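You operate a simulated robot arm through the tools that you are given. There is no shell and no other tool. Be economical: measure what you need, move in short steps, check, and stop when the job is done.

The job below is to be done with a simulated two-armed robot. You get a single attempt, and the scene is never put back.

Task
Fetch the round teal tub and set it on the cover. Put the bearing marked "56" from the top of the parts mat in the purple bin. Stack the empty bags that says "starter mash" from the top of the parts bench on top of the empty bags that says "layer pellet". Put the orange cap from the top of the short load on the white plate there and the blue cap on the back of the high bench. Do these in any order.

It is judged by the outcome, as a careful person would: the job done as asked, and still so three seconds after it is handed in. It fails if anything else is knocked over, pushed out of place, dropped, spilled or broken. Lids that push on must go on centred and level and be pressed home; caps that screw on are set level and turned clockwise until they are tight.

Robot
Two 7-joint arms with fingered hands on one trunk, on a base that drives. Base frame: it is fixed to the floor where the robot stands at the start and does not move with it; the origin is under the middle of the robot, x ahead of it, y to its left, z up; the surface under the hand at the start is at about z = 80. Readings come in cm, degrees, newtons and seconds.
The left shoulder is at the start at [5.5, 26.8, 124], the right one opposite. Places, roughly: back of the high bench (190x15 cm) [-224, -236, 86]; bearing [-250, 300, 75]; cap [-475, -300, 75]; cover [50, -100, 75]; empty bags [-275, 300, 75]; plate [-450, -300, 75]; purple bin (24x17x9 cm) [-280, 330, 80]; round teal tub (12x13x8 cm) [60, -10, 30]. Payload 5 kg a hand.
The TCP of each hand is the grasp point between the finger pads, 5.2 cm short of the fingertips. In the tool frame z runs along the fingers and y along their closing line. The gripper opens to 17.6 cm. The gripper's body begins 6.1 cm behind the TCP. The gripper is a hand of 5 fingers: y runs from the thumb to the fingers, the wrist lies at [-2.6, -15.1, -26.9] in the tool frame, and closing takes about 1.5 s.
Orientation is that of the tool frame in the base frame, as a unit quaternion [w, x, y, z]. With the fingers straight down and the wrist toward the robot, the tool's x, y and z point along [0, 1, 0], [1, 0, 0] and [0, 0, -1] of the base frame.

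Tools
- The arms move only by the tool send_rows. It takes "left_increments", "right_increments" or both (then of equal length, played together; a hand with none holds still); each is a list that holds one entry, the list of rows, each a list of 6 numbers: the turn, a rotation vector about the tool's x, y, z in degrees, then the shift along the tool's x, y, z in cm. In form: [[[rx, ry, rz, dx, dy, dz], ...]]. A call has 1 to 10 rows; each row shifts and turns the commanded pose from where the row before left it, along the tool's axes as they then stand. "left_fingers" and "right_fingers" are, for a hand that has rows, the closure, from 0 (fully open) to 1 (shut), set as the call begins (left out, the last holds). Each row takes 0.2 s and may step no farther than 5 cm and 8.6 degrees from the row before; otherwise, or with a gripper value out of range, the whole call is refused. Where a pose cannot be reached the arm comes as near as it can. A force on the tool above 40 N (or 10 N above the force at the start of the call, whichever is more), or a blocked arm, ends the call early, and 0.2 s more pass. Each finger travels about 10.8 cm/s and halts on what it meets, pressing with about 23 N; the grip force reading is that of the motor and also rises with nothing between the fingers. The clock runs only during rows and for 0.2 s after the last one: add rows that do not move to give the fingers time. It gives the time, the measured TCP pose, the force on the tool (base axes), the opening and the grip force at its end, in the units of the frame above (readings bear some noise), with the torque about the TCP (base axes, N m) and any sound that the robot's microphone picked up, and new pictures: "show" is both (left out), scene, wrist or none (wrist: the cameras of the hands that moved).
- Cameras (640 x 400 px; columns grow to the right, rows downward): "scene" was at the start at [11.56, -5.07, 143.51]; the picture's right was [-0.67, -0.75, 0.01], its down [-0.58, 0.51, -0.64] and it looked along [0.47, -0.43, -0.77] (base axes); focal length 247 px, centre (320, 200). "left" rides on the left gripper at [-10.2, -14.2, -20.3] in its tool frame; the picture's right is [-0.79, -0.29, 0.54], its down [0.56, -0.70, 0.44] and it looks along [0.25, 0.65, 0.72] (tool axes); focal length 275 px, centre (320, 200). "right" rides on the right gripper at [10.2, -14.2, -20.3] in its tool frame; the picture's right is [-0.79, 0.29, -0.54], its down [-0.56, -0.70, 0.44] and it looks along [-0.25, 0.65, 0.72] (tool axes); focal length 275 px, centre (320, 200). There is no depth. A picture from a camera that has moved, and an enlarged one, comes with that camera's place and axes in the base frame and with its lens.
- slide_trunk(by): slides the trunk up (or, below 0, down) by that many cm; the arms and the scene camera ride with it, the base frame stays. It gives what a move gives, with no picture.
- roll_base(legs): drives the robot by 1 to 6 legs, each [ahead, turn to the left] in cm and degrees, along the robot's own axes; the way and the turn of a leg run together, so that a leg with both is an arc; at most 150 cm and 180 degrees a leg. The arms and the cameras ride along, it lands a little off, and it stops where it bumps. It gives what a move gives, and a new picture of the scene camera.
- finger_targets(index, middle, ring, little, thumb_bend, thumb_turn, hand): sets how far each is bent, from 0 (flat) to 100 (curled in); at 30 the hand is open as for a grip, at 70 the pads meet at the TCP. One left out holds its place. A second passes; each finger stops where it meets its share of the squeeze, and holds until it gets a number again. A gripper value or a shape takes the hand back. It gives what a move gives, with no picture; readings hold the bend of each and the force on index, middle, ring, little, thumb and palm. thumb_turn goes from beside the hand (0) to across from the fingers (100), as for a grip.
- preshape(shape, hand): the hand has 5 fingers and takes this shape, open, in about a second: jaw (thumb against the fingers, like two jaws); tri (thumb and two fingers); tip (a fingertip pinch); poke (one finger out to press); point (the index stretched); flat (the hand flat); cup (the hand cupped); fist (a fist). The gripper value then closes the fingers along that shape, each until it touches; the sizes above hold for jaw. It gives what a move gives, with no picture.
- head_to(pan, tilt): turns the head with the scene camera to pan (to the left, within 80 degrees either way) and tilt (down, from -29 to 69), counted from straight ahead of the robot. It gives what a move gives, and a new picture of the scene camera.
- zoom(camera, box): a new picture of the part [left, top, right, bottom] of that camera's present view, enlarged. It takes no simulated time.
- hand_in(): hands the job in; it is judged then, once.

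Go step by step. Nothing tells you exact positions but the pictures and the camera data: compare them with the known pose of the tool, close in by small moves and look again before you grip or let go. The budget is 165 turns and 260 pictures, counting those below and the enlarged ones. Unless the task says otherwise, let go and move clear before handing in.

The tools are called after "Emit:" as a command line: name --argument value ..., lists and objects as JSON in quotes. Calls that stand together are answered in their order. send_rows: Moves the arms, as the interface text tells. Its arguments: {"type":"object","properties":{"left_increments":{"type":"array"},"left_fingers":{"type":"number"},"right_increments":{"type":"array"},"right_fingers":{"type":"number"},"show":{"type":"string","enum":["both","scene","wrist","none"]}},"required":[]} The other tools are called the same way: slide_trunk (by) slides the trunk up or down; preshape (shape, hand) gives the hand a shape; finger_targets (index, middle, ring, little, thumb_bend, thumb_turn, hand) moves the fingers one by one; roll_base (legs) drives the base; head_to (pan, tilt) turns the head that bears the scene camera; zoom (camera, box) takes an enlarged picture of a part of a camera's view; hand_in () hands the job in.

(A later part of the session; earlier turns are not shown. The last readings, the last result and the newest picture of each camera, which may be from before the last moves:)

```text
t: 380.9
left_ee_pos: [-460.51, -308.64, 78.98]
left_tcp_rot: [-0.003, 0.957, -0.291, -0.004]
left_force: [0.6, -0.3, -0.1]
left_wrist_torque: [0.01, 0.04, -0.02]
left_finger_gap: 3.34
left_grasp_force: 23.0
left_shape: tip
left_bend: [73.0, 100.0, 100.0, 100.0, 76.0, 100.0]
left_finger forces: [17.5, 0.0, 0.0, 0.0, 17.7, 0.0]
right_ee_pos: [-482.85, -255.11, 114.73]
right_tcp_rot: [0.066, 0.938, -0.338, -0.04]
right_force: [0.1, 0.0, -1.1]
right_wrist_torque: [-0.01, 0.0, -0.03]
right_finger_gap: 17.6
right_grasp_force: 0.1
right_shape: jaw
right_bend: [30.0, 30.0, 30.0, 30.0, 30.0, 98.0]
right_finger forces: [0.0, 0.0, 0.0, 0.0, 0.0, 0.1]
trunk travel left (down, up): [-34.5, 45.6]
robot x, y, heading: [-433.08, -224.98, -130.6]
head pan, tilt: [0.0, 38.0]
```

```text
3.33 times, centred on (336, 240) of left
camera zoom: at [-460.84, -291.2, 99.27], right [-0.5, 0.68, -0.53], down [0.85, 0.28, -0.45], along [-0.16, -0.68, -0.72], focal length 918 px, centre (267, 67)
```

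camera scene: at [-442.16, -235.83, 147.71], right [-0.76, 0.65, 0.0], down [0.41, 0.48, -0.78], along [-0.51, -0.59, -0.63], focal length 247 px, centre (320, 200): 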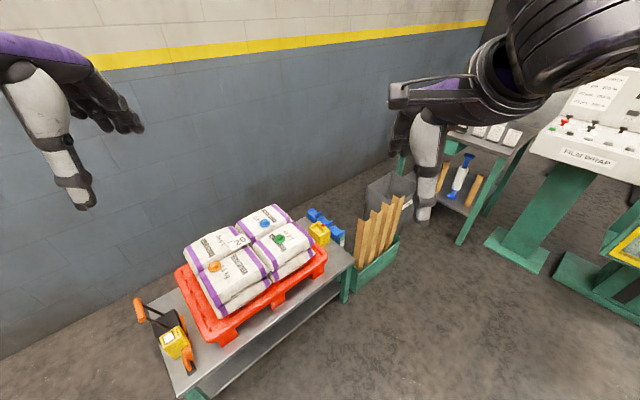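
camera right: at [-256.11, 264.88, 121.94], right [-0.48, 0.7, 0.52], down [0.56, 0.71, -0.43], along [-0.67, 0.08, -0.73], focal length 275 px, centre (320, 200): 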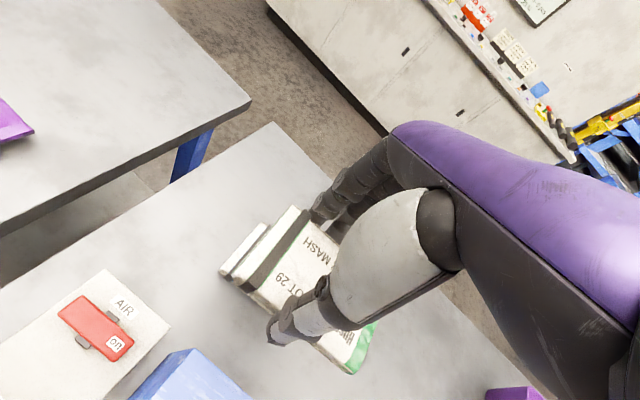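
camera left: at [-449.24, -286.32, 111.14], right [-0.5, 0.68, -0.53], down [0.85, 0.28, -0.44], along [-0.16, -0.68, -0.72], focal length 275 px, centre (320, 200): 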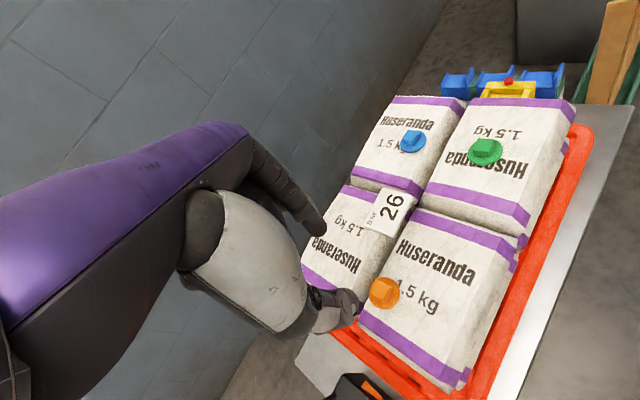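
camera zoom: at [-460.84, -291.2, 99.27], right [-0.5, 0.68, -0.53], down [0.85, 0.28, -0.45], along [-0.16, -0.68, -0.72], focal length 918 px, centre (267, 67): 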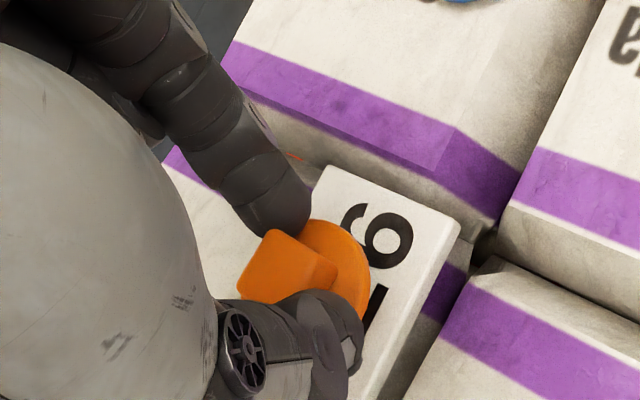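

The cap is centred over the plate. I'll creep down until contact and then release.

Emit:
send_rows --left_increments '[[[0, 0, 0, 0, 0, 0.4], [0, 0, 0, 0, 0, 0.4], [0, 0, 0, 0, 0, 0.4], [0, 0, 0, 0, 0, 0]]]' --show "none"

Emit:
zoom --camera "left" --box '[256, 180, 416, 300]'

```text
t: 381.9
left_ee_pos: [-460.53, -308.61, 77.95]
left_tcp_rot: [-0.002, 0.957, -0.291, -0.003]
left_force: [0.8, 0.2, -0.6]
left_wrist_torque: [0.02, -0.01, -0.01]
left_finger_gap: 3.34
left_grasp_force: 23.0
left_shape: tip
left_bend: [73.0, 100.0, 100.0, 100.0, 76.0, 100.0]
left_finger forces: [17.6, 0.0, 0.0, 0.1, 17.9, 0.1]
right_ee_pos: [-482.83, -255.15, 114.73]
right_tcp_rot: [0.067, 0.938, -0.338, -0.04]
right_force: [-0.4, 0.2, -1.1]
right_wrist_torque: [-0.05, -0.01, 0.02]
right_finger_gap: 17.58
right_grasp_force: 0.0
right_shape: jaw
right_bend: [30.0, 30.0, 30.0, 30.0, 30.0, 98.0]
right_finger forces: [0.0, 0.0, 0.0, 0.1, 0.0, 0.0]
trunk travel left (down, up): [-34.5, 45.6]
robot x, y, heading: [-432.92, -224.71, -130.7]
head pan, tilt: [0.0, 38.0]
```

```text
3.33 times, centred on (336, 240) of left
camera zoom: at [-460.81, -291.12, 98.09], right [-0.5, 0.68, -0.53], down [0.85, 0.28, -0.45], along [-0.16, -0.68, -0.72], focal length 918 px, centre (267, 67)
```

zoom: 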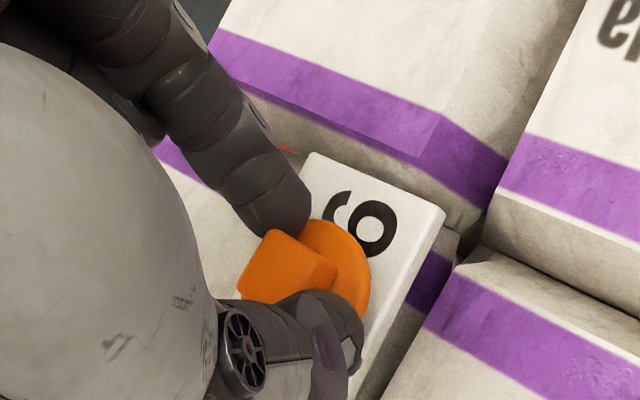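

There's no contact yet, so I'll continue in small steps.

Emit:
send_rows --left_increments '[[[0, 0, 0, 0, 0, 0.35], [0, 0, 0, 0, 0, 0.35], [0, 0, 0, 0, 0, 0]]]' --show "none"

Emit:
send_rows --left_increments '[[[0, 0, 0, 0, 0, 0.3], [0, 0, 0, 0, 0, 0.3], [0, 0, 0, 0, 0, 0]]]' --show "none"

```text
t: 382.8
left_ee_pos: [-460.4, -308.58, 77.1]
left_tcp_rot: [-0.002, 0.957, -0.29, -0.003]
left_force: [-0.7, -0.4, 0.4]
left_wrist_torque: [0.01, 0.0, 0.03]
left_finger_gap: 3.34
left_grasp_force: 22.5
left_shape: tip
left_bend: [73.0, 100.0, 100.0, 100.0, 76.0, 100.0]
left_finger forces: [17.6, 0.0, 0.0, 0.1, 17.9, 0.0]
right_ee_pos: [-482.81, -255.21, 114.66]
right_tcp_rot: [0.067, 0.938, -0.338, -0.04]
right_force: [-0.6, 0.2, -0.1]
right_wrist_torque: [0.0, 0.05, 0.01]
right_finger_gap: 17.6
right_grasp_force: 0.2
right_shape: jaw
right_bend: [30.0, 30.0, 30.0, 30.0, 30.0, 98.0]
right_finger forces: [0.0, 0.0, 0.0, 0.1, 0.0, 0.0]
trunk travel left (down, up): [-34.5, 45.6]
robot x, y, heading: [-432.87, -225.07, -130.4]
head pan, tilt: [0.0, 38.0]
```

```text
t: 383.6
left_ee_pos: [-460.42, -308.62, 76.97]
left_tcp_rot: [0.002, 0.957, -0.291, -0.004]
left_force: [0.3, 1.4, 28.9]
left_wrist_torque: [0.3, -0.17, 0.03]
left_finger_gap: 3.4
left_grasp_force: 22.7
left_shape: tip
left_bend: [73.0, 100.0, 100.0, 100.0, 76.0, 100.0]
left_finger forces: [25.5, 0.0, 0.1, 0.0, 34.8, 0.1]
right_ee_pos: [-482.73, -254.89, 114.86]
right_tcp_rot: [0.067, 0.937, -0.339, -0.04]
right_force: [0.5, 0.0, -0.6]
right_wrist_torque: [-0.03, 0.0, 0.03]
right_finger_gap: 17.59
right_grasp_force: 0.0
right_shape: jaw
right_bend: [30.0, 30.0, 30.0, 30.0, 30.0, 98.0]
right_finger forces: [0.0, 0.0, 0.0, 0.0, 0.0, 0.1]
trunk travel left (down, up): [-34.5, 45.6]
robot x, y, heading: [-433.09, -225.12, -130.4]
head pan, tilt: [0.0, 38.0]
```

Firm contact at z≈77. I'll back off a hair and open the pinch gently, then lift.

Emit:
send_rows --left_increments '[[[0, 0, 0, 0, 0, -0.3], [0, 0, 0, 0, 0, 0], [0, 0, 0, 0, 0, 0]]]' --show "none"

Emit:
send_rows --left_increments '[[[0, 0, 0, 0, 0, 0], [0, 0, 0, 0, 0, 0], [0, 0, 0, 0, 0, 0], [0, 0, 0, 0, 0, 0]]]' --left_fingers 0.66 --show "none"

Emit:
slide_trunk --by 8

Emit:
zoom --camera "left" --box '[240, 110, 480, 290]'

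```text
t: 384.4
left_ee_pos: [-460.45, -308.45, 76.94]
left_tcp_rot: [0.0, 0.957, -0.291, -0.003]
left_force: [-4.6, -3.3, 20.8]
left_wrist_torque: [-0.06, 0.1, -0.04]
left_finger_gap: 3.38
left_grasp_force: 23.0
left_shape: tip
left_bend: [73.0, 100.0, 100.0, 100.0, 76.0, 100.0]
left_finger forces: [27.5, 0.0, 0.0, 0.0, 26.6, 0.0]
right_ee_pos: [-482.82, -255.03, 114.72]
right_tcp_rot: [0.068, 0.938, -0.338, -0.04]
right_force: [0.6, 0.1, 0.0]
right_wrist_torque: [0.03, -0.01, 0.02]
right_finger_gap: 17.57
right_grasp_force: 0.0
right_shape: jaw
right_bend: [30.0, 30.0, 30.0, 30.0, 30.0, 98.0]
right_finger forces: [0.0, 0.1, 0.1, 0.0, 0.1, 0.0]
trunk travel left (down, up): [-34.5, 45.6]
robot x, y, heading: [-432.91, -225.06, -130.6]
head pan, tilt: [0.0, 38.0]
```

```text
t: 385.4
left_ee_pos: [-460.45, -308.64, 76.83]
left_tcp_rot: [-0.002, 0.957, -0.291, -0.003]
left_force: [0.4, 0.5, 0.0]
left_wrist_torque: [-0.04, -0.01, 0.01]
left_finger_gap: 5.98
left_grasp_force: 0.0
left_shape: tip
left_bend: [73.0, 98.0, 99.0, 99.0, 74.0, 100.0]
left_finger forces: [0.1, 0.0, 0.1, 0.1, 0.0, 0.0]
right_ee_pos: [-482.82, -255.1, 114.75]
right_tcp_rot: [0.068, 0.938, -0.338, -0.039]
right_force: [0.6, 0.3, 0.4]
right_wrist_torque: [-0.03, -0.03, 0.01]
right_finger_gap: 17.6
right_grasp_force: 0.0
right_shape: jaw
right_bend: [30.0, 30.0, 30.0, 30.0, 30.0, 98.0]
right_finger forces: [0.1, 0.1, 0.1, 0.1, 0.0, 0.0]
trunk travel left (down, up): [-34.5, 45.6]
robot x, y, heading: [-433.14, -225.28, -130.4]
head pan, tilt: [0.0, 38.0]
```

```text
t: 386.5
left_ee_pos: [-460.58, -308.49, 84.64]
left_tcp_rot: [-0.003, 0.957, -0.29, -0.003]
left_force: [0.0, -0.4, -1.1]
left_wrist_torque: [0.03, -0.01, 0.02]
left_finger_gap: 5.98
left_grasp_force: 0.1
left_shape: tip
left_bend: [73.0, 98.0, 99.0, 99.0, 74.0, 100.0]
left_finger forces: [0.1, 0.0, 0.0, 0.0, 0.0, 0.0]
right_ee_pos: [-482.85, -255.2, 122.67]
right_tcp_rot: [0.067, 0.938, -0.338, -0.04]
right_force: [-0.7, -0.7, 0.1]
right_wrist_torque: [0.03, -0.07, 0.01]
right_finger_gap: 17.6
right_grasp_force: 0.0
right_shape: jaw
right_bend: [30.0, 30.0, 30.0, 30.0, 30.0, 98.0]
right_finger forces: [0.1, 0.0, 0.0, 0.0, 0.0, 0.1]
trunk travel left (down, up): [-42.5, 37.6]
robot x, y, heading: [-432.8, -225.24, -130.4]
head pan, tilt: [0.0, 38.0]
```

```text
2.22 times, centred on (360, 200) of left
camera zoom: at [-460.84, -291.16, 104.92], right [-0.5, 0.68, -0.53], down [0.85, 0.28, -0.44], along [-0.15, -0.68, -0.72], focal length 612 px, centre (231, 200)
```

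zoom: 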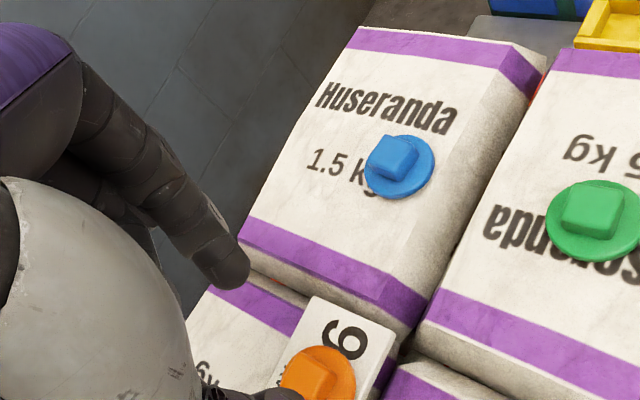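

The orange cap lies flat on the "26" plate. Next is the blue cap at about [-474.4,-311.8]: I'll move over it at this height.

Emit:
send_rows --left_increments '[[[0, 0, 0, -1.94, 2.2, 0], [0, 0, 0, -1.94, 2.2, 0], [0, 0, 0, -1.94, 2.2, 0], [0, 0, 0, -1.94, 2.2, 0], [0, 0, 0, -1.94, 2.2, 0], [0, 0, 0, 0, 0, 0], [0, 0, 0, 0, 0, 0]]]' --left_fingers 0.64 --show "none"

Emit:
zoom --camera "left" --box '[240, 180, 440, 320]'

```text
t: 388.1
left_ee_pos: [-474.64, -312.24, 84.91]
left_tcp_rot: [-0.001, 0.957, -0.291, -0.003]
left_force: [0.3, -0.2, -0.8]
left_wrist_torque: [-0.02, -0.08, 0.01]
left_finger_gap: 6.33
left_grasp_force: 0.0
left_shape: tip
left_bend: [73.0, 98.0, 99.0, 99.0, 73.0, 100.0]
left_finger forces: [0.0, 0.0, 0.0, 0.1, 0.0, 0.0]
right_ee_pos: [-482.9, -255.13, 122.68]
right_tcp_rot: [0.067, 0.938, -0.339, -0.04]
right_force: [-0.9, 0.7, 0.0]
right_wrist_torque: [-0.05, -0.12, 0.06]
right_finger_gap: 17.58
right_grasp_force: 0.1
right_shape: jaw
right_bend: [30.0, 30.0, 30.0, 30.0, 30.0, 98.0]
right_finger forces: [0.1, 0.0, 0.0, 0.0, 0.0, 0.1]
trunk travel left (down, up): [-42.5, 37.6]
robot x, y, heading: [-432.93, -224.76, -130.3]
head pan, tilt: [0.0, 38.0]
```

```text
2.86 times, centred on (340, 250) of left
camera zoom: at [-475.0, -294.85, 105.08], right [-0.5, 0.68, -0.53], down [0.85, 0.28, -0.44], along [-0.16, -0.68, -0.72], focal length 786 px, centre (263, 57)
```

zoom: 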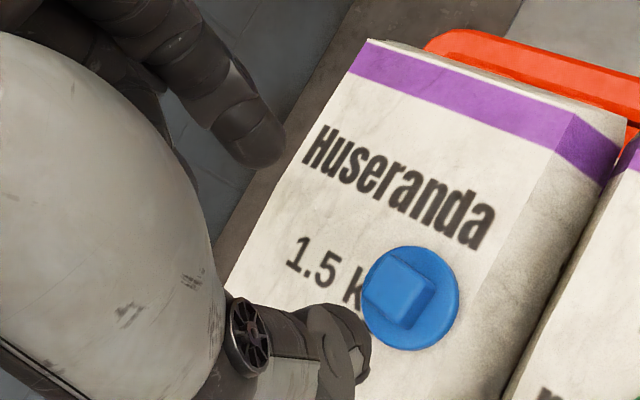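

The cap is well located at [-474.7,-311.9]. I'll descend to the same grasp depth as before and close.

Emit:
send_rows --left_increments '[[[0, 0, 0, -0.1, 0.2, 2.5], [0, 0, 0, -0.1, 0.2, 2.5], [0, 0, 0, 0, 0, 1.5], [0, 0, 0, 0, 0, 1], [0, 0, 0, 0, 0, 0.6], [0, 0, 0, 0, 0, 0.5], [0, 0, 0, 0, 0, 0.4], [0, 0, 0, 0, 0, 0]]]' --left_fingers 0.64 --show "none"

Emit:
send_rows --left_increments '[[[0, 0, 0, 0, 0, 0], [0, 0, 0, 0, 0, 0], [0, 0, 0, 0, 0, 0], [0, 0, 0, 0, 0, 0], [0, 0, 0, 0, 0, 0], [0, 0, 0, 0, 0, 0]]]' --left_fingers 1 --show "none"

Emit:
slide_trunk --by 6

Emit:
zoom --camera "left" --box '[240, 180, 440, 320]'

```text
t: 389.9
left_ee_pos: [-475.12, -312.52, 75.91]
left_tcp_rot: [-0.002, 0.957, -0.291, -0.002]
left_force: [0.0, 0.0, 0.3]
left_wrist_torque: [-0.01, 0.01, 0.0]
left_finger_gap: 6.32
left_grasp_force: 0.1
left_shape: tip
left_bend: [73.0, 98.0, 99.0, 99.0, 73.0, 100.0]
left_finger forces: [0.0, 0.1, 0.1, 0.0, 0.0, 0.0]
right_ee_pos: [-482.83, -255.04, 122.67]
right_tcp_rot: [0.067, 0.938, -0.338, -0.039]
right_force: [0.0, -0.6, -0.1]
right_wrist_torque: [0.0, 0.03, -0.01]
right_finger_gap: 17.58
right_grasp_force: 0.1
right_shape: jaw
right_bend: [30.0, 30.0, 30.0, 30.0, 30.0, 98.0]
right_finger forces: [0.0, 0.0, 0.1, 0.0, 0.0, 0.0]
trunk travel left (down, up): [-42.5, 37.6]
robot x, y, heading: [-433.09, -224.78, -130.5]
head pan, tilt: [0.0, 38.0]
```

```text
t: 391.3
left_ee_pos: [-475.15, -312.64, 76.17]
left_tcp_rot: [-0.001, 0.957, -0.29, -0.003]
left_force: [-1.3, -2.2, 19.5]
left_wrist_torque: [-0.38, 0.28, -0.01]
left_finger_gap: 3.16
left_grasp_force: 23.2
left_shape: tip
left_bend: [73.0, 100.0, 100.0, 100.0, 75.0, 100.0]
left_finger forces: [32.3, 0.0, 0.1, 0.0, 19.1, 0.0]
right_ee_pos: [-482.81, -254.93, 122.88]
right_tcp_rot: [0.069, 0.938, -0.338, -0.04]
right_force: [0.2, -0.2, -0.5]
right_wrist_torque: [-0.03, 0.0, -0.02]
right_finger_gap: 17.6
right_grasp_force: 0.1
right_shape: jaw
right_bend: [30.0, 30.0, 30.0, 30.0, 30.0, 98.0]
right_finger forces: [0.0, 0.0, 0.0, 0.0, 0.1, 0.1]
trunk travel left (down, up): [-42.5, 37.6]
robot x, y, heading: [-432.94, -224.68, -130.4]
head pan, tilt: [0.0, 38.0]
```

```text
t: 392.3
left_ee_pos: [-475.02, -312.47, 81.73]
left_tcp_rot: [-0.002, 0.957, -0.291, -0.002]
left_force: [0.0, 0.3, 0.0]
left_wrist_torque: [-0.04, 0.05, -0.02]
left_finger_gap: 3.07
left_grasp_force: 22.5
left_shape: tip
left_bend: [72.0, 100.0, 100.0, 100.0, 75.0, 100.0]
left_finger forces: [17.7, 0.0, 0.1, 0.1, 17.3, 0.0]
right_ee_pos: [-482.84, -255.1, 128.58]
right_tcp_rot: [0.067, 0.938, -0.338, -0.04]
right_force: [-1.0, 0.3, -1.1]
right_wrist_torque: [-0.09, -0.03, 0.02]
right_finger_gap: 17.6
right_grasp_force: 0.0
right_shape: jaw
right_bend: [30.0, 30.0, 30.0, 30.0, 30.0, 98.0]
right_finger forces: [0.0, 0.0, 0.0, 0.0, 0.0, 0.0]
trunk travel left (down, up): [-48.5, 31.6]
robot x, y, heading: [-433.32, -224.58, -130.5]
head pan, tilt: [0.0, 38.0]
```

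```text
2.86 times, centred on (340, 250) of left
camera zoom: at [-475.43, -295.03, 102.0], right [-0.5, 0.68, -0.53], down [0.85, 0.28, -0.44], along [-0.16, -0.68, -0.72], focal length 786 px, centre (263, 57)
```

zoom: 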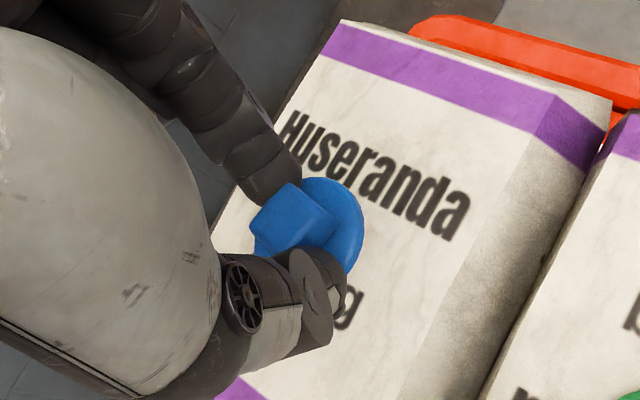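

The blue cap is held. I'll raise the hand well clear, back away and return north along the corridor.

Emit:
send_rows --left_increments '[[[0, 0, 0, 0, -0.5, -3], [0, 0, 0, 0, -0.5, -4], [0, 0, 0, 0, -0.5, -4], [0, 0, 0, 0, -0.5, -4], [0, 0, 0, 0, -0.5, -4], [0, 0, 0, 0, -0.5, -4], [0, 0, 0, 0, 0, -2], [0, 0, 0, 0, 0, 0], [0, 0, 0, 0, 0, 0]]]' --show "none"

Emit:
roll_base --legs '[[-58, 0], [0, 38], [-120, 0], [-120, 0]]'

```text
t: 394.3
left_ee_pos: [-472.99, -310.2, 107.02]
left_tcp_rot: [-0.003, 0.957, -0.291, -0.003]
left_force: [-0.1, 0.2, -0.7]
left_wrist_torque: [0.01, 0.0, -0.02]
left_finger_gap: 3.03
left_grasp_force: 23.4
left_shape: tip
left_bend: [72.0, 100.0, 100.0, 100.0, 75.0, 100.0]
left_finger forces: [17.1, 0.0, 0.0, 0.1, 17.3, 0.0]
right_ee_pos: [-482.73, -255.13, 128.75]
right_tcp_rot: [0.067, 0.938, -0.338, -0.039]
right_force: [0.9, 0.7, 0.4]
right_wrist_torque: [-0.01, -0.01, 0.01]
right_finger_gap: 17.6
right_grasp_force: 0.1
right_shape: jaw
right_bend: [30.0, 30.0, 30.0, 30.0, 30.0, 98.0]
right_finger forces: [0.1, 0.1, 0.0, 0.0, 0.0, 0.0]
trunk travel left (down, up): [-48.5, 31.6]
robot x, y, heading: [-432.97, -224.94, -130.5]
head pan, tilt: [0.0, 38.0]
```

```text
t: 402.8
left_ee_pos: [-372.86, -261.94, 110.0]
left_tcp_rot: [0.017, 0.999, 0.038, -0.008]
left_force: [6.5, 5.1, 3.9]
left_wrist_torque: [-0.58, 0.64, -0.04]
left_finger_gap: 2.97
left_grasp_force: 23.0
left_shape: tip
left_bend: [72.0, 100.0, 100.0, 100.0, 76.0, 100.0]
left_finger forces: [17.0, 0.0, 0.1, 0.0, 20.6, 0.1]
right_ee_pos: [-414.8, -224.0, 130.54]
right_tcp_rot: [0.094, 0.995, -0.014, -0.018]
right_force: [4.6, 7.0, 3.9]
right_wrist_torque: [-0.71, 0.69, -0.25]
right_finger_gap: 17.59
right_grasp_force: 0.0
right_shape: jaw
right_bend: [30.0, 30.0, 30.0, 30.0, 30.0, 98.0]
right_finger forces: [0.0, 0.1, 0.0, 0.0, 0.0, 0.0]
trunk travel left (down, up): [-48.5, 31.6]
robot x, y, heading: [-395.52, -173.9, -94.1]
head pan, tilt: [0.0, 38.0]
stopped in leg 3: the robot was blocked; the commanded pose is now the measured one
camera scene: at [-396.11, -185.82, 153.91], right [-1.0, 0.07, 0.0], down [0.04, 0.62, -0.78], along [-0.06, -0.78, -0.62], focal length 247 px, centre (320, 200)
```

scene: 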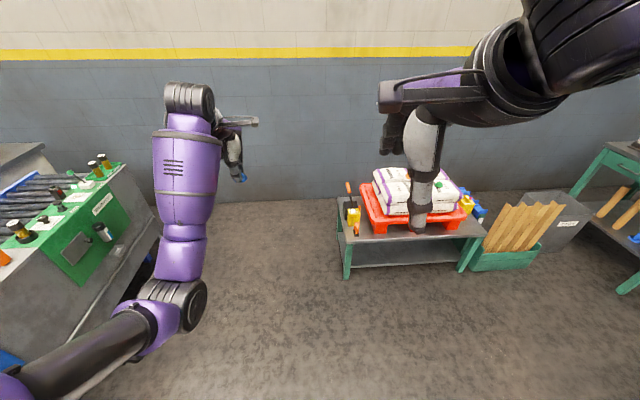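

"Blocked" occurs at leg changes without anything nearby, and the cap is still held. I'll retry the reverse.

Emit:
roll_base --legs '[[-120, 0], [-118, 0]]'

```text
t: 418.8
left_ee_pos: [-357.06, -24.64, 109.29]
left_tcp_rot: [0.013, 0.998, 0.054, -0.006]
left_force: [-0.3, -0.4, -1.5]
left_wrist_torque: [-0.03, 0.02, 0.0]
left_finger_gap: 2.96
left_grasp_force: 22.9
left_shape: tip
left_bend: [72.0, 100.0, 100.0, 100.0, 76.0, 100.0]
left_finger forces: [16.9, 0.0, 0.0, 0.1, 20.5, 0.0]
right_ee_pos: [-400.13, 11.72, 129.83]
right_tcp_rot: [0.087, 0.996, 0.001, -0.015]
right_force: [-1.0, 0.8, 0.8]
right_wrist_torque: [-0.02, 0.02, -0.02]
right_finger_gap: 17.61
right_grasp_force: 0.0
right_shape: jaw
right_bend: [30.0, 30.0, 30.0, 30.0, 30.0, 98.0]
right_finger forces: [0.1, 0.1, 0.0, 0.0, 0.0, 0.0]
trunk travel left (down, up): [-48.5, 31.6]
robot x, y, heading: [-381.89, 63.48, -92.3]
head pan, tilt: [0.0, 38.0]
camera scene: at [-382.71, 50.52, 153.78], right [-1.0, 0.04, 0.0], down [0.03, 0.63, -0.78], along [-0.03, -0.78, -0.63], focal length 247 px, centre (320, 200)
```

scene: 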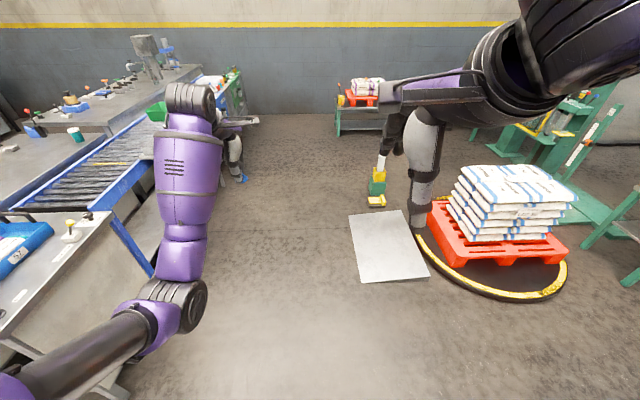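

I'll raise the arms a bit more, then face west and reverse east through the aisle.

Emit:
slide_trunk --by 12

Emit:
roll_base --legs '[[0, -88]]'

Emit:
send_rows --left_increments '[[[0, 0, 0, 0, 0, 0], [0, 0, 0, 0, 0, 0]]]' --show "none"

Emit:
roll_base --legs '[[-135, 0], [-135, 0]]'

```text
t: 420.3
left_ee_pos: [-357.06, -23.31, 122.24]
left_tcp_rot: [0.017, 0.998, 0.053, -0.006]
left_force: [-0.2, -1.5, -1.6]
left_wrist_torque: [0.12, 0.0, 0.0]
left_finger_gap: 2.99
left_grasp_force: 22.6
left_shape: tip
left_bend: [72.0, 100.0, 100.0, 100.0, 76.0, 100.0]
left_finger forces: [16.9, 0.0, 0.0, 0.0, 20.3, 0.0]
right_ee_pos: [-400.1, 13.24, 142.42]
right_tcp_rot: [0.095, 0.995, 0.001, -0.016]
right_force: [-1.2, -0.9, -0.9]
right_wrist_torque: [0.14, -0.09, 0.03]
right_finger_gap: 17.61
right_grasp_force: 0.0
right_shape: jaw
right_bend: [30.0, 30.0, 30.0, 30.0, 30.0, 98.0]
right_finger forces: [0.0, 0.0, 0.0, 0.0, 0.0, 0.1]
trunk travel left (down, up): [-60.5, 19.6]
robot x, y, heading: [-381.99, 63.89, -92.3]
head pan, tilt: [0.0, 38.0]
```

```text
t: 426.5
left_ee_pos: [-467.79, 35.16, 122.42]
left_tcp_rot: [0.009, 0.757, -0.654, -0.018]
left_force: [-0.7, 0.7, -0.6]
left_wrist_torque: [0.01, -0.02, 0.01]
left_finger_gap: 2.98
left_grasp_force: 23.2
left_shape: tip
left_bend: [72.0, 100.0, 100.0, 100.0, 76.0, 100.0]
left_finger forces: [15.2, 0.1, 0.1, 0.0, 17.3, 0.0]
right_ee_pos: [-433.05, 79.59, 142.57]
right_tcp_rot: [0.058, 0.718, -0.69, -0.078]
right_force: [-0.2, 0.2, 1.4]
right_wrist_torque: [0.01, -0.03, 0.0]
right_finger_gap: 17.59
right_grasp_force: 0.1
right_shape: jaw
right_bend: [30.0, 30.0, 30.0, 30.0, 30.0, 98.0]
right_finger forces: [0.0, 0.0, 0.1, 0.0, 0.0, 0.0]
trunk travel left (down, up): [-60.5, 19.6]
robot x, y, heading: [-382.15, 61.28, 179.9]
head pan, tilt: [0.0, 38.0]
camera scene: at [-394.55, 61.67, 165.83], right [0.0, 1.0, 0.0], down [0.63, 0.0, -0.78], along [-0.78, 0.0, -0.63], focal length 247 px, centre (320, 200)
```

scene: 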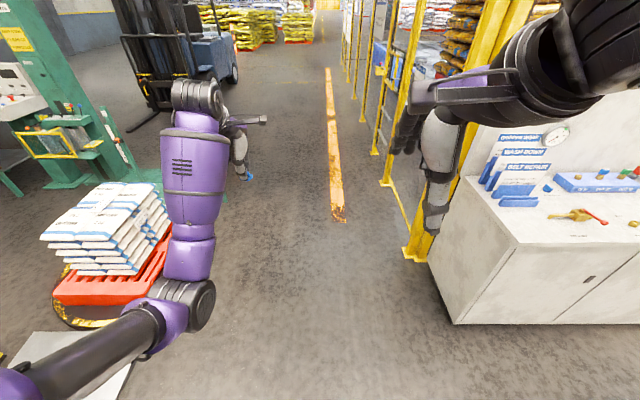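

```text
t: 426.7
left_ee_pos: [-463.79, 37.66, 125.38]
left_tcp_rot: [0.023, 0.759, -0.65, -0.025]
left_force: [7.3, 3.7, 7.4]
left_wrist_torque: [-0.56, 0.67, 0.23]
left_finger_gap: 2.96
left_grasp_force: 23.0
left_shape: tip
left_bend: [72.0, 100.0, 100.0, 100.0, 76.0, 100.0]
left_finger forces: [16.1, 0.0, 0.0, 0.0, 20.1, 0.0]
right_ee_pos: [-428.74, 82.64, 144.17]
right_tcp_rot: [0.055, 0.716, -0.692, -0.081]
right_force: [8.2, 8.1, -4.5]
right_wrist_torque: [-0.94, 1.05, 0.1]
right_finger_gap: 17.58
right_grasp_force: 0.1
right_shape: jaw
right_bend: [30.0, 30.0, 30.0, 30.0, 30.0, 98.0]
right_finger forces: [0.0, 0.1, 0.0, 0.0, 0.0, 0.0]
trunk travel left (down, up): [-60.5, 19.6]
robot x, y, heading: [-382.13, 61.4, 180.0]
head pan, tilt: [0.0, 38.0]
stopped in row 1 (left hand): the force on the tool passed its limit at 96 N (the readings are from after the stop); the commanded pose is now the measured one
```

```text
t: 444.6
left_ee_pos: [-196.88, 37.59, 124.34]
left_tcp_rot: [0.017, 0.762, -0.647, -0.024]
left_force: [-0.1, -0.4, 0.3]
left_wrist_torque: [0.01, -0.02, -0.01]
left_finger_gap: 2.94
left_grasp_force: 22.7
left_shape: tip
left_bend: [72.0, 100.0, 100.0, 100.0, 76.0, 100.0]
left_finger forces: [15.9, 0.0, 0.0, 0.0, 19.8, 0.0]
right_ee_pos: [-162.31, 82.63, 144.09]
right_tcp_rot: [0.064, 0.714, -0.692, -0.085]
right_force: [-0.2, 0.0, -0.5]
right_wrist_torque: [-0.02, 0.0, 0.02]
right_finger_gap: 17.6
right_grasp_force: 0.1
right_shape: jaw
right_bend: [30.0, 30.0, 30.0, 30.0, 30.0, 98.0]
right_finger forces: [0.0, 0.0, 0.0, 0.1, 0.0, 0.1]
trunk travel left (down, up): [-60.5, 19.6]
robot x, y, heading: [-114.4, 63.13, -179.6]
head pan, tilt: [0.0, 38.0]
camera scene: at [-126.84, 63.25, 165.83], right [0.0, 1.0, 0.0], down [0.63, 0.0, -0.78], along [-0.78, 0.0, -0.63], focal length 247 px, centre (320, 200)
```

scene: 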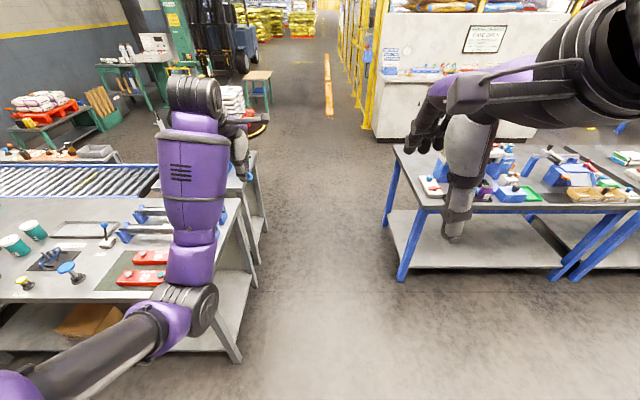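

I'm out of the aisle with the cap still held. Now I'll go south along the bench front to the high bench.

Emit:
roll_base --legs '[[0, 90]]'

Emit:
send_rows --left_increments '[[[0, 0, 0, 0, 0, 0], [0, 0, 0, 0, 0, 0]]]' --show "none"

Emit:
roll_base --legs '[[150, 0], [138, 0]]'

```text
t: 450.8
left_ee_pos: [-90.4, -18.49, 125.14]
left_tcp_rot: [0.034, 0.997, 0.07, -0.007]
left_force: [2.1, -1.2, -1.2]
left_wrist_torque: [0.13, 0.3, -0.1]
left_finger_gap: 2.95
left_grasp_force: 22.8
left_shape: tip
left_bend: [72.0, 100.0, 100.0, 100.0, 76.0, 100.0]
left_finger forces: [14.9, 0.1, 0.0, 0.0, 16.8, 0.0]
right_ee_pos: [-134.52, 16.92, 144.96]
right_tcp_rot: [0.103, 0.994, 0.004, -0.021]
right_force: [2.2, -1.6, 0.5]
right_wrist_torque: [0.13, 0.3, -0.09]
right_finger_gap: 17.61
right_grasp_force: 0.1
right_shape: jaw
right_bend: [30.0, 30.0, 30.0, 30.0, 30.0, 98.0]
right_finger forces: [0.0, 0.1, 0.0, 0.0, 0.0, 0.1]
trunk travel left (down, up): [-60.5, 19.6]
robot x, y, heading: [-116.21, 63.01, -91.2]
head pan, tilt: [0.0, 38.0]
camera scene: at [-116.34, 50.7, 165.81], right [-1.0, 0.02, 0.0], down [0.01, 0.63, -0.78], along [-0.02, -0.78, -0.63], focal length 247 px, centre (320, 200)
```

scene: 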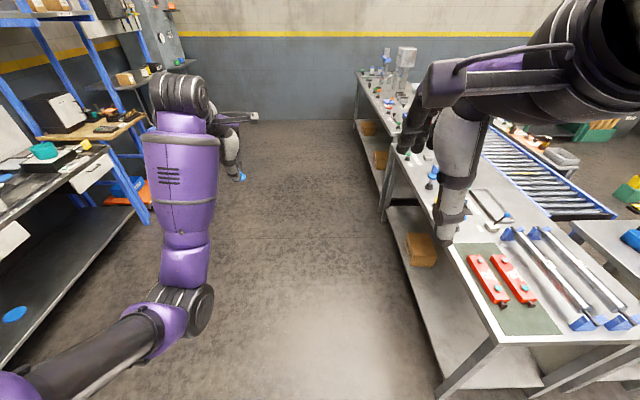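

```text
t: 451.0
left_ee_pos: [-89.32, -13.95, 127.22]
left_tcp_rot: [0.043, 0.997, 0.064, -0.011]
left_force: [2.3, 6.8, 0.9]
left_wrist_torque: [-0.73, 0.18, 0.16]
left_finger_gap: 2.9
left_grasp_force: 23.3
left_shape: tip
left_bend: [72.0, 100.0, 100.0, 100.0, 76.0, 100.0]
left_finger forces: [13.9, 0.1, 0.0, 0.0, 20.3, 0.1]
right_ee_pos: [-132.49, 21.31, 146.69]
right_tcp_rot: [0.105, 0.994, -0.003, -0.023]
right_force: [0.4, 6.9, 2.4]
right_wrist_torque: [-0.58, 0.08, 0.02]
right_finger_gap: 17.58
right_grasp_force: 0.0
right_shape: jaw
right_bend: [30.0, 30.0, 30.0, 30.0, 30.0, 97.0]
right_finger forces: [0.0, 0.0, 0.0, 0.0, 0.0, 0.0]
trunk travel left (down, up): [-60.5, 19.6]
robot x, y, heading: [-116.06, 63.47, -91.2]
head pan, tilt: [0.0, 38.0]
stopped in row 1 (left hand): the force on the tool passed its limit at 125 N (the readings are from after the stop); the commanded pose is now the measured one
```

```text
t: 451.8
left_ee_pos: [-89.29, -12.65, 129.75]
left_tcp_rot: [0.078, 0.995, 0.065, -0.005]
left_force: [-2.0, 0.6, -1.4]
left_wrist_torque: [0.02, -0.24, 0.11]
left_finger_gap: 2.9
left_grasp_force: 23.3
left_shape: tip
left_bend: [73.0, 100.0, 100.0, 100.0, 76.0, 100.0]
left_finger forces: [19.5, 0.1, 0.0, 0.1, 17.1, 0.0]
right_ee_pos: [-133.03, 23.36, 148.0]
right_tcp_rot: [0.116, 0.993, -0.013, -0.013]
right_force: [-1.9, -1.0, -1.6]
right_wrist_torque: [0.01, -0.25, 0.09]
right_finger_gap: 17.6
right_grasp_force: 0.0
right_shape: jaw
right_bend: [30.0, 30.0, 30.0, 30.0, 30.0, 98.0]
right_finger forces: [0.0, 0.0, 0.0, 0.1, 0.1, 0.0]
trunk travel left (down, up): [-60.5, 19.6]
robot x, y, heading: [-116.44, 63.35, -91.1]
head pan, tilt: [0.0, 38.0]
stopped in leg 1: the robot was blocked; the commanded pose is now the measured one
camera scene: at [-117.54, 50.4, 166.83], right [-1.0, 0.08, 0.0], down [0.04, 0.53, -0.85], along [-0.07, -0.84, -0.53], focal length 247 px, centre (320, 200)
```

scene: 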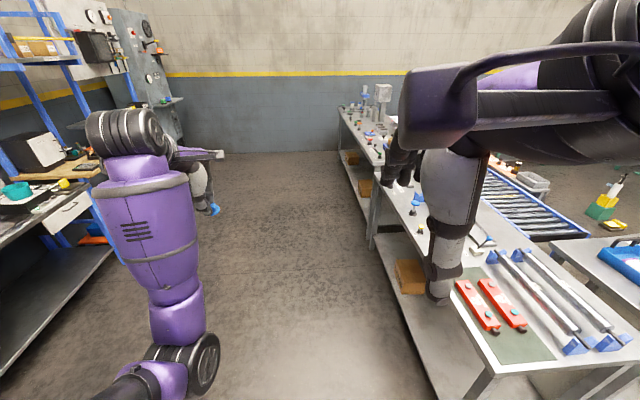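

That was another start-up jerk; the cap is still pinched. I'll drive again.

Emit:
roll_base --legs '[[150, 0], [138, 0]]'

```text
t: 463.6
left_ee_pos: [-89.65, -168.45, 131.6]
left_tcp_rot: [0.099, 0.992, 0.081, 0.004]
left_force: [-0.1, -1.3, -3.3]
left_wrist_torque: [0.08, -0.08, 0.05]
left_finger_gap: 2.9
left_grasp_force: 22.6
left_shape: tip
left_bend: [73.0, 100.0, 100.0, 100.0, 76.0, 100.0]
left_finger forces: [18.9, 0.0, 0.0, 0.0, 16.4, 0.0]
right_ee_pos: [-135.25, -132.12, 149.33]
right_tcp_rot: [0.115, 0.993, -0.014, -0.023]
right_force: [-2.3, -2.9, -1.3]
right_wrist_torque: [0.24, -0.21, 0.09]
right_finger_gap: 17.6
right_grasp_force: 0.0
right_shape: jaw
right_bend: [30.0, 30.0, 30.0, 30.0, 30.0, 98.0]
right_finger forces: [0.0, 0.0, 0.0, 0.0, 0.0, 0.0]
trunk travel left (down, up): [-60.5, 19.6]
robot x, y, heading: [-118.74, -95.48, -90.6]
head pan, tilt: [0.0, 38.0]
stopped in leg 2: the force on the tool passed its limit at 69 N (the readings are from after the stop); the commanded pose is now the measured one
camera scene: at [-121.29, -108.66, 168.45], right [-0.98, 0.21, 0.0], down [0.08, 0.37, -0.93], along [-0.2, -0.91, -0.38], focal length 247 px, centre (320, 200)
```

scene: 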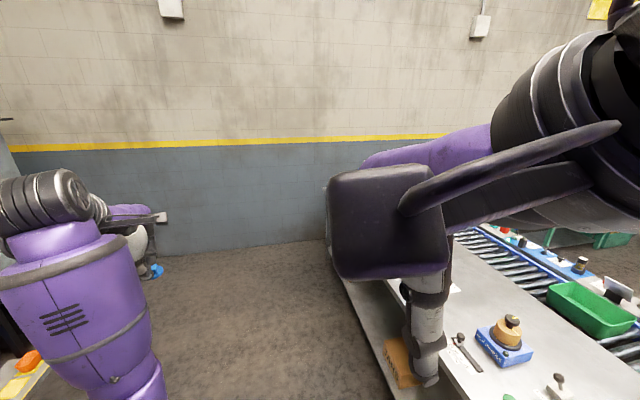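

The right hand has drifted back against my head. I'll push it forward and lower it, then continue.

Emit:
send_rows --right_increments '[[[0, 0, 0, 0, 3.5, 0], [0, 0, 0, 0, 3.5, 1], [0, 0, 0, 0, 3.5, 2], [0, 0, 0, 0, 3.5, 2], [0, 0, 0, 0, 3.5, 2], [0, 0, 0, 0, 3.5, 2], [0, 0, 0, 0, 3, 2], [0, 0, 0, 0, 0, 0]]]' --show "none"

Emit:
roll_base --legs '[[132, 0]]'

```text
t: 465.4
left_ee_pos: [-89.52, -167.98, 131.88]
left_tcp_rot: [0.101, 0.992, 0.081, 0.002]
left_force: [0.6, 0.5, 0.0]
left_wrist_torque: [-0.08, 0.01, -0.04]
left_finger_gap: 2.88
left_grasp_force: 23.4
left_shape: tip
left_bend: [73.0, 100.0, 100.0, 100.0, 76.0, 100.0]
left_finger forces: [19.0, 0.1, 0.0, 0.0, 15.7, 0.0]
right_ee_pos: [-136.19, -157.17, 143.82]
right_tcp_rot: [0.118, 0.993, -0.008, -0.029]
right_force: [1.2, 1.4, 0.3]
right_wrist_torque: [-0.11, 0.05, -0.01]
right_finger_gap: 17.6
right_grasp_force: 0.1
right_shape: jaw
right_bend: [30.0, 30.0, 30.0, 30.0, 30.0, 98.0]
right_finger forces: [0.0, 0.1, 0.0, 0.0, 0.0, 0.1]
trunk travel left (down, up): [-60.5, 19.6]
robot x, y, heading: [-119.25, -95.4, -90.9]
head pan, tilt: [0.0, 38.0]
```

```text
t: 469.6
left_ee_pos: [-88.89, -215.38, 133.76]
left_tcp_rot: [0.125, 0.988, 0.091, 0.008]
left_force: [1.4, -3.5, -2.8]
left_wrist_torque: [0.26, 0.18, -0.09]
left_finger_gap: 2.88
left_grasp_force: 23.2
left_shape: tip
left_bend: [73.0, 100.0, 100.0, 100.0, 76.0, 100.0]
left_finger forces: [18.3, 0.0, 0.0, 0.1, 15.7, 0.0]
right_ee_pos: [-136.53, -203.67, 144.89]
right_tcp_rot: [0.127, 0.991, -0.008, -0.031]
right_force: [-1.4, -4.8, -2.7]
right_wrist_torque: [0.44, -0.21, 0.09]
right_finger_gap: 17.57
right_grasp_force: 0.0
right_shape: jaw
right_bend: [30.0, 30.0, 30.0, 30.0, 30.0, 98.0]
right_finger forces: [0.1, 0.0, 0.1, 0.0, 0.1, 0.1]
trunk travel left (down, up): [-60.5, 19.6]
robot x, y, heading: [-119.51, -144.5, -90.5]
head pan, tilt: [0.0, 38.0]
stopped in leg 1: the force on the tool passed its limit at 63 N (the readings are from after the stop); the commanded pose is now the measured one
camera scene: at [-119.74, -157.65, 165.79], right [-1.0, 0.01, 0.0], down [0.0, 0.63, -0.78], along [-0.01, -0.78, -0.63], focal length 247 px, centre (320, 200)
```

scene: 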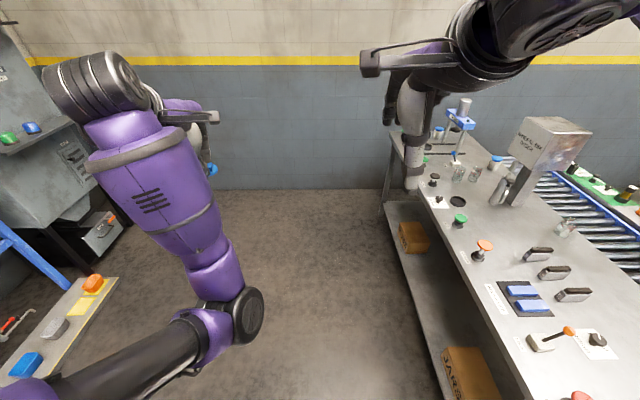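

I'm alongside the high bench: the strip along the rollers (its back) is mostly free apart from a vial near y≈-235. I'll face the bench here and look.

Emit:
send_rows --left_increments '[[[0, 0, 0, 0, 0, 0], [0, 0, 0, 0, 0, 0]]]' --show "none"

Emit:
roll_base --legs '[[10, 0], [0, -88]]'

```text
t: 470.2
left_ee_pos: [-88.74, -215.27, 134.12]
left_tcp_rot: [0.127, 0.988, 0.09, 0.008]
left_force: [0.2, -4.4, -2.5]
left_wrist_torque: [0.36, -0.03, -0.02]
left_finger_gap: 2.91
left_grasp_force: 22.5
left_shape: tip
left_bend: [73.0, 100.0, 100.0, 100.0, 76.0, 100.0]
left_finger forces: [18.2, 0.1, 0.0, 0.0, 15.7, 0.1]
right_ee_pos: [-136.64, -203.57, 144.98]
right_tcp_rot: [0.127, 0.991, -0.007, -0.03]
right_force: [-0.8, -4.8, -1.8]
right_wrist_torque: [0.43, -0.11, 0.1]
right_finger_gap: 17.58
right_grasp_force: 0.1
right_shape: jaw
right_bend: [30.0, 30.0, 30.0, 30.0, 30.0, 98.0]
right_finger forces: [0.0, 0.1, 0.0, 0.0, 0.0, 0.0]
trunk travel left (down, up): [-60.5, 19.6]
robot x, y, heading: [-119.31, -144.44, -90.2]
head pan, tilt: [0.0, 38.0]
```

```text
t: 477.3
left_ee_pos: [-188.5, -190.82, 133.89]
left_tcp_rot: [0.11, 0.783, -0.61, -0.058]
left_force: [-0.2, -0.1, -1.9]
left_wrist_torque: [0.03, 0.02, -0.02]
left_finger_gap: 2.91
left_grasp_force: 23.3
left_shape: tip
left_bend: [73.0, 100.0, 100.0, 100.0, 76.0, 100.0]
left_finger forces: [18.8, 0.0, 0.1, 0.1, 16.3, 0.0]
right_ee_pos: [-178.23, -139.05, 145.26]
right_tcp_rot: [0.072, 0.704, -0.698, -0.112]
right_force: [-0.3, -0.2, 0.2]
right_wrist_torque: [0.02, -0.02, -0.03]
right_finger_gap: 17.6
right_grasp_force: 0.1
right_shape: jaw
right_bend: [30.0, 30.0, 30.0, 30.0, 30.0, 98.0]
right_finger forces: [0.0, 0.0, 0.0, 0.0, 0.0, 0.0]
trunk travel left (down, up): [-60.5, 19.6]
robot x, y, heading: [-119.49, -156.74, -179.3]
head pan, tilt: [0.0, 38.0]
camera scene: at [-132.06, -156.72, 165.83], right [-0.01, 1.0, 0.0], down [0.63, 0.01, -0.78], along [-0.78, -0.01, -0.63], focal length 247 px, centre (320, 200)
```

scene: 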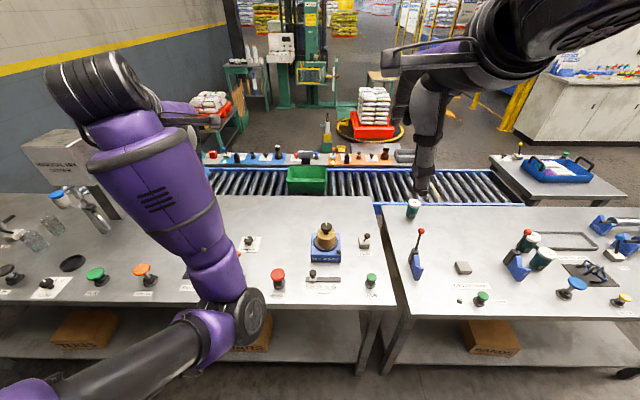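

The back strip is clear around [-226,-186]. I'll move 16 cm closer, lower the trunk and level the hand.

Emit:
send_rows --left_increments '[[[4, -0.6, 0, 0, 0, 0], [4, -0.6, 0, 0, 0, 0], [4, -0.6, 0, 0, 0, 0], [2, -0.6, 0, 0, 0, 0], [0, 0, 0, 0, 0, 0]]]' --show "none"

Emit:
roll_base --legs '[[16, 0]]'

Emit:
slide_trunk --by -18

```text
t: 477.6
left_ee_pos: [-183.7, -195.09, 136.34]
left_tcp_rot: [0.162, 0.801, -0.575, -0.039]
left_force: [7.9, 4.0, 2.3]
left_wrist_torque: [-0.28, 0.63, 0.06]
left_finger_gap: 2.91
left_grasp_force: 23.0
left_shape: tip
left_bend: [73.0, 100.0, 100.0, 100.0, 76.0, 100.0]
left_finger forces: [18.6, 0.1, 0.0, 0.0, 17.3, 0.1]
left hand out of reach, approached as far as the arm can: row 1
right_ee_pos: [-172.88, -136.64, 147.21]
right_tcp_rot: [0.085, 0.7, -0.699, -0.124]
right_force: [5.9, 2.0, 3.9]
right_wrist_torque: [-0.21, 0.56, -0.01]
right_finger_gap: 17.56
right_grasp_force: 0.1
right_shape: jaw
right_bend: [30.0, 30.0, 30.0, 30.0, 30.0, 98.0]
right_finger forces: [0.0, 0.0, 0.1, 0.0, 0.0, 0.1]
trunk travel left (down, up): [-60.5, 19.6]
robot x, y, heading: [-119.82, -156.45, -179.4]
head pan, tilt: [0.0, 38.0]
stopped in row 1 (left hand): the force on the tool passed its limit at 75 N (the readings are from after the stop); the commanded pose is now the measured one
```

```text
t: 479.3
left_ee_pos: [-201.07, -194.97, 135.55]
left_tcp_rot: [0.15, 0.799, -0.581, -0.043]
left_force: [1.1, -0.3, -0.5]
left_wrist_torque: [0.07, 0.09, -0.05]
left_finger_gap: 2.91
left_grasp_force: 23.2
left_shape: tip
left_bend: [73.0, 100.0, 100.0, 100.0, 76.0, 100.0]
left_finger forces: [17.6, 0.0, 0.0, 0.0, 17.3, 0.1]
right_ee_pos: [-190.38, -137.61, 146.72]
right_tcp_rot: [0.08, 0.7, -0.699, -0.124]
right_force: [1.3, -0.4, 0.3]
right_wrist_torque: [0.07, 0.05, -0.03]
right_finger_gap: 17.59
right_grasp_force: 0.1
right_shape: jaw
right_bend: [30.0, 30.0, 30.0, 30.0, 30.0, 98.0]
right_finger forces: [0.0, 0.0, 0.0, 0.0, 0.0, 0.0]
trunk travel left (down, up): [-60.5, 19.6]
robot x, y, heading: [-135.91, -156.83, -179.3]
head pan, tilt: [0.0, 38.0]
camera scene: at [-148.22, -157.03, 165.85], right [-0.01, 1.0, 0.0], down [0.63, 0.01, -0.78], along [-0.78, -0.01, -0.63], focal length 247 px, centre (320, 200)
```

scene: 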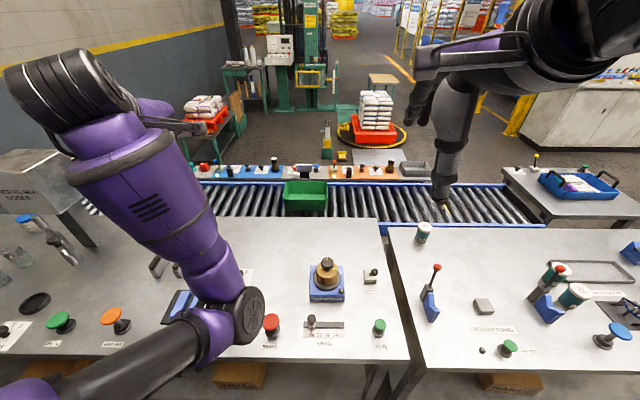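

```text
t: 481.3
left_ee_pos: [-199.29, -197.51, 118.37]
left_tcp_rot: [0.174, 0.807, -0.564, -0.031]
left_force: [-0.4, 0.2, -0.3]
left_wrist_torque: [-0.02, -0.07, 0.05]
left_finger_gap: 2.91
left_grasp_force: 22.9
left_shape: tip
left_bend: [73.0, 100.0, 100.0, 100.0, 76.0, 100.0]
left_finger forces: [17.7, 0.1, 0.0, 0.0, 16.8, 0.1]
right_ee_pos: [-188.57, -137.41, 129.28]
right_tcp_rot: [0.085, 0.7, -0.698, -0.127]
right_force: [0.5, 0.4, 0.0]
right_wrist_torque: [-0.01, -0.02, 0.01]
right_finger_gap: 17.59
right_grasp_force: 0.0
right_shape: jaw
right_bend: [30.0, 30.0, 30.0, 30.0, 30.0, 98.0]
right_finger forces: [0.0, 0.1, 0.1, 0.0, 0.0, 0.0]
trunk travel left (down, up): [-42.5, 37.6]
robot x, y, heading: [-135.48, -157.01, -179.1]
head pan, tilt: [0.0, 38.0]
```

I'll level the hand while easing forward, and check the elbow against the bench items.

Emit:
send_rows --left_increments '[[[3.7, -1.7, 0, 0, 1.5, -1], [3.7, -1.7, 0, 0, 1.5, 0], [3.7, -1.7, 0, 0, 1.5, 0], [3.7, -1.7, 0, 0, 1.5, 0], [3.7, -1.7, 0, 0, 1.5, 0], [0, 0, 0, 0, 0, 0]]]' --show "scene"

```text
t: 482.7
left_ee_pos: [-211.93, -199.57, 116.34]
left_tcp_rot: [-0.017, 0.81, -0.587, -0.013]
left_force: [0.0, 0.1, -0.2]
left_wrist_torque: [0.0, 0.01, -0.02]
left_finger_gap: 2.93
left_grasp_force: 22.6
left_shape: tip
left_bend: [73.0, 100.0, 100.0, 100.0, 76.0, 100.0]
left_finger forces: [18.0, 0.0, 0.0, 0.0, 16.6, 0.0]
left hand out of reach, approached as far as the arm can: row 1, 2, 3, 4, 5
right_ee_pos: [-188.47, -137.35, 129.13]
right_tcp_rot: [0.085, 0.7, -0.697, -0.127]
right_force: [0.7, 0.0, 0.1]
right_wrist_torque: [0.04, 0.02, -0.01]
right_finger_gap: 17.58
right_grasp_force: 0.2
right_shape: jaw
right_bend: [30.0, 30.0, 30.0, 30.0, 30.0, 98.0]
right_finger forces: [0.0, 0.0, 0.1, 0.0, 0.0, 0.0]
trunk travel left (down, up): [-42.5, 37.6]
robot x, y, heading: [-136.17, -156.75, -179.2]
head pan, tilt: [0.0, 38.0]
camera scene: at [-150.08, -156.96, 147.73], right [-0.01, 1.0, 0.0], down [0.63, 0.01, -0.78], along [-0.78, -0.01, -0.63], focal length 247 px, centre (320, 200)
```

scene: 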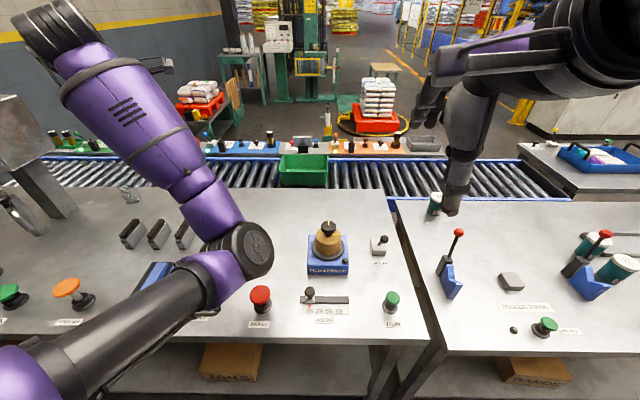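

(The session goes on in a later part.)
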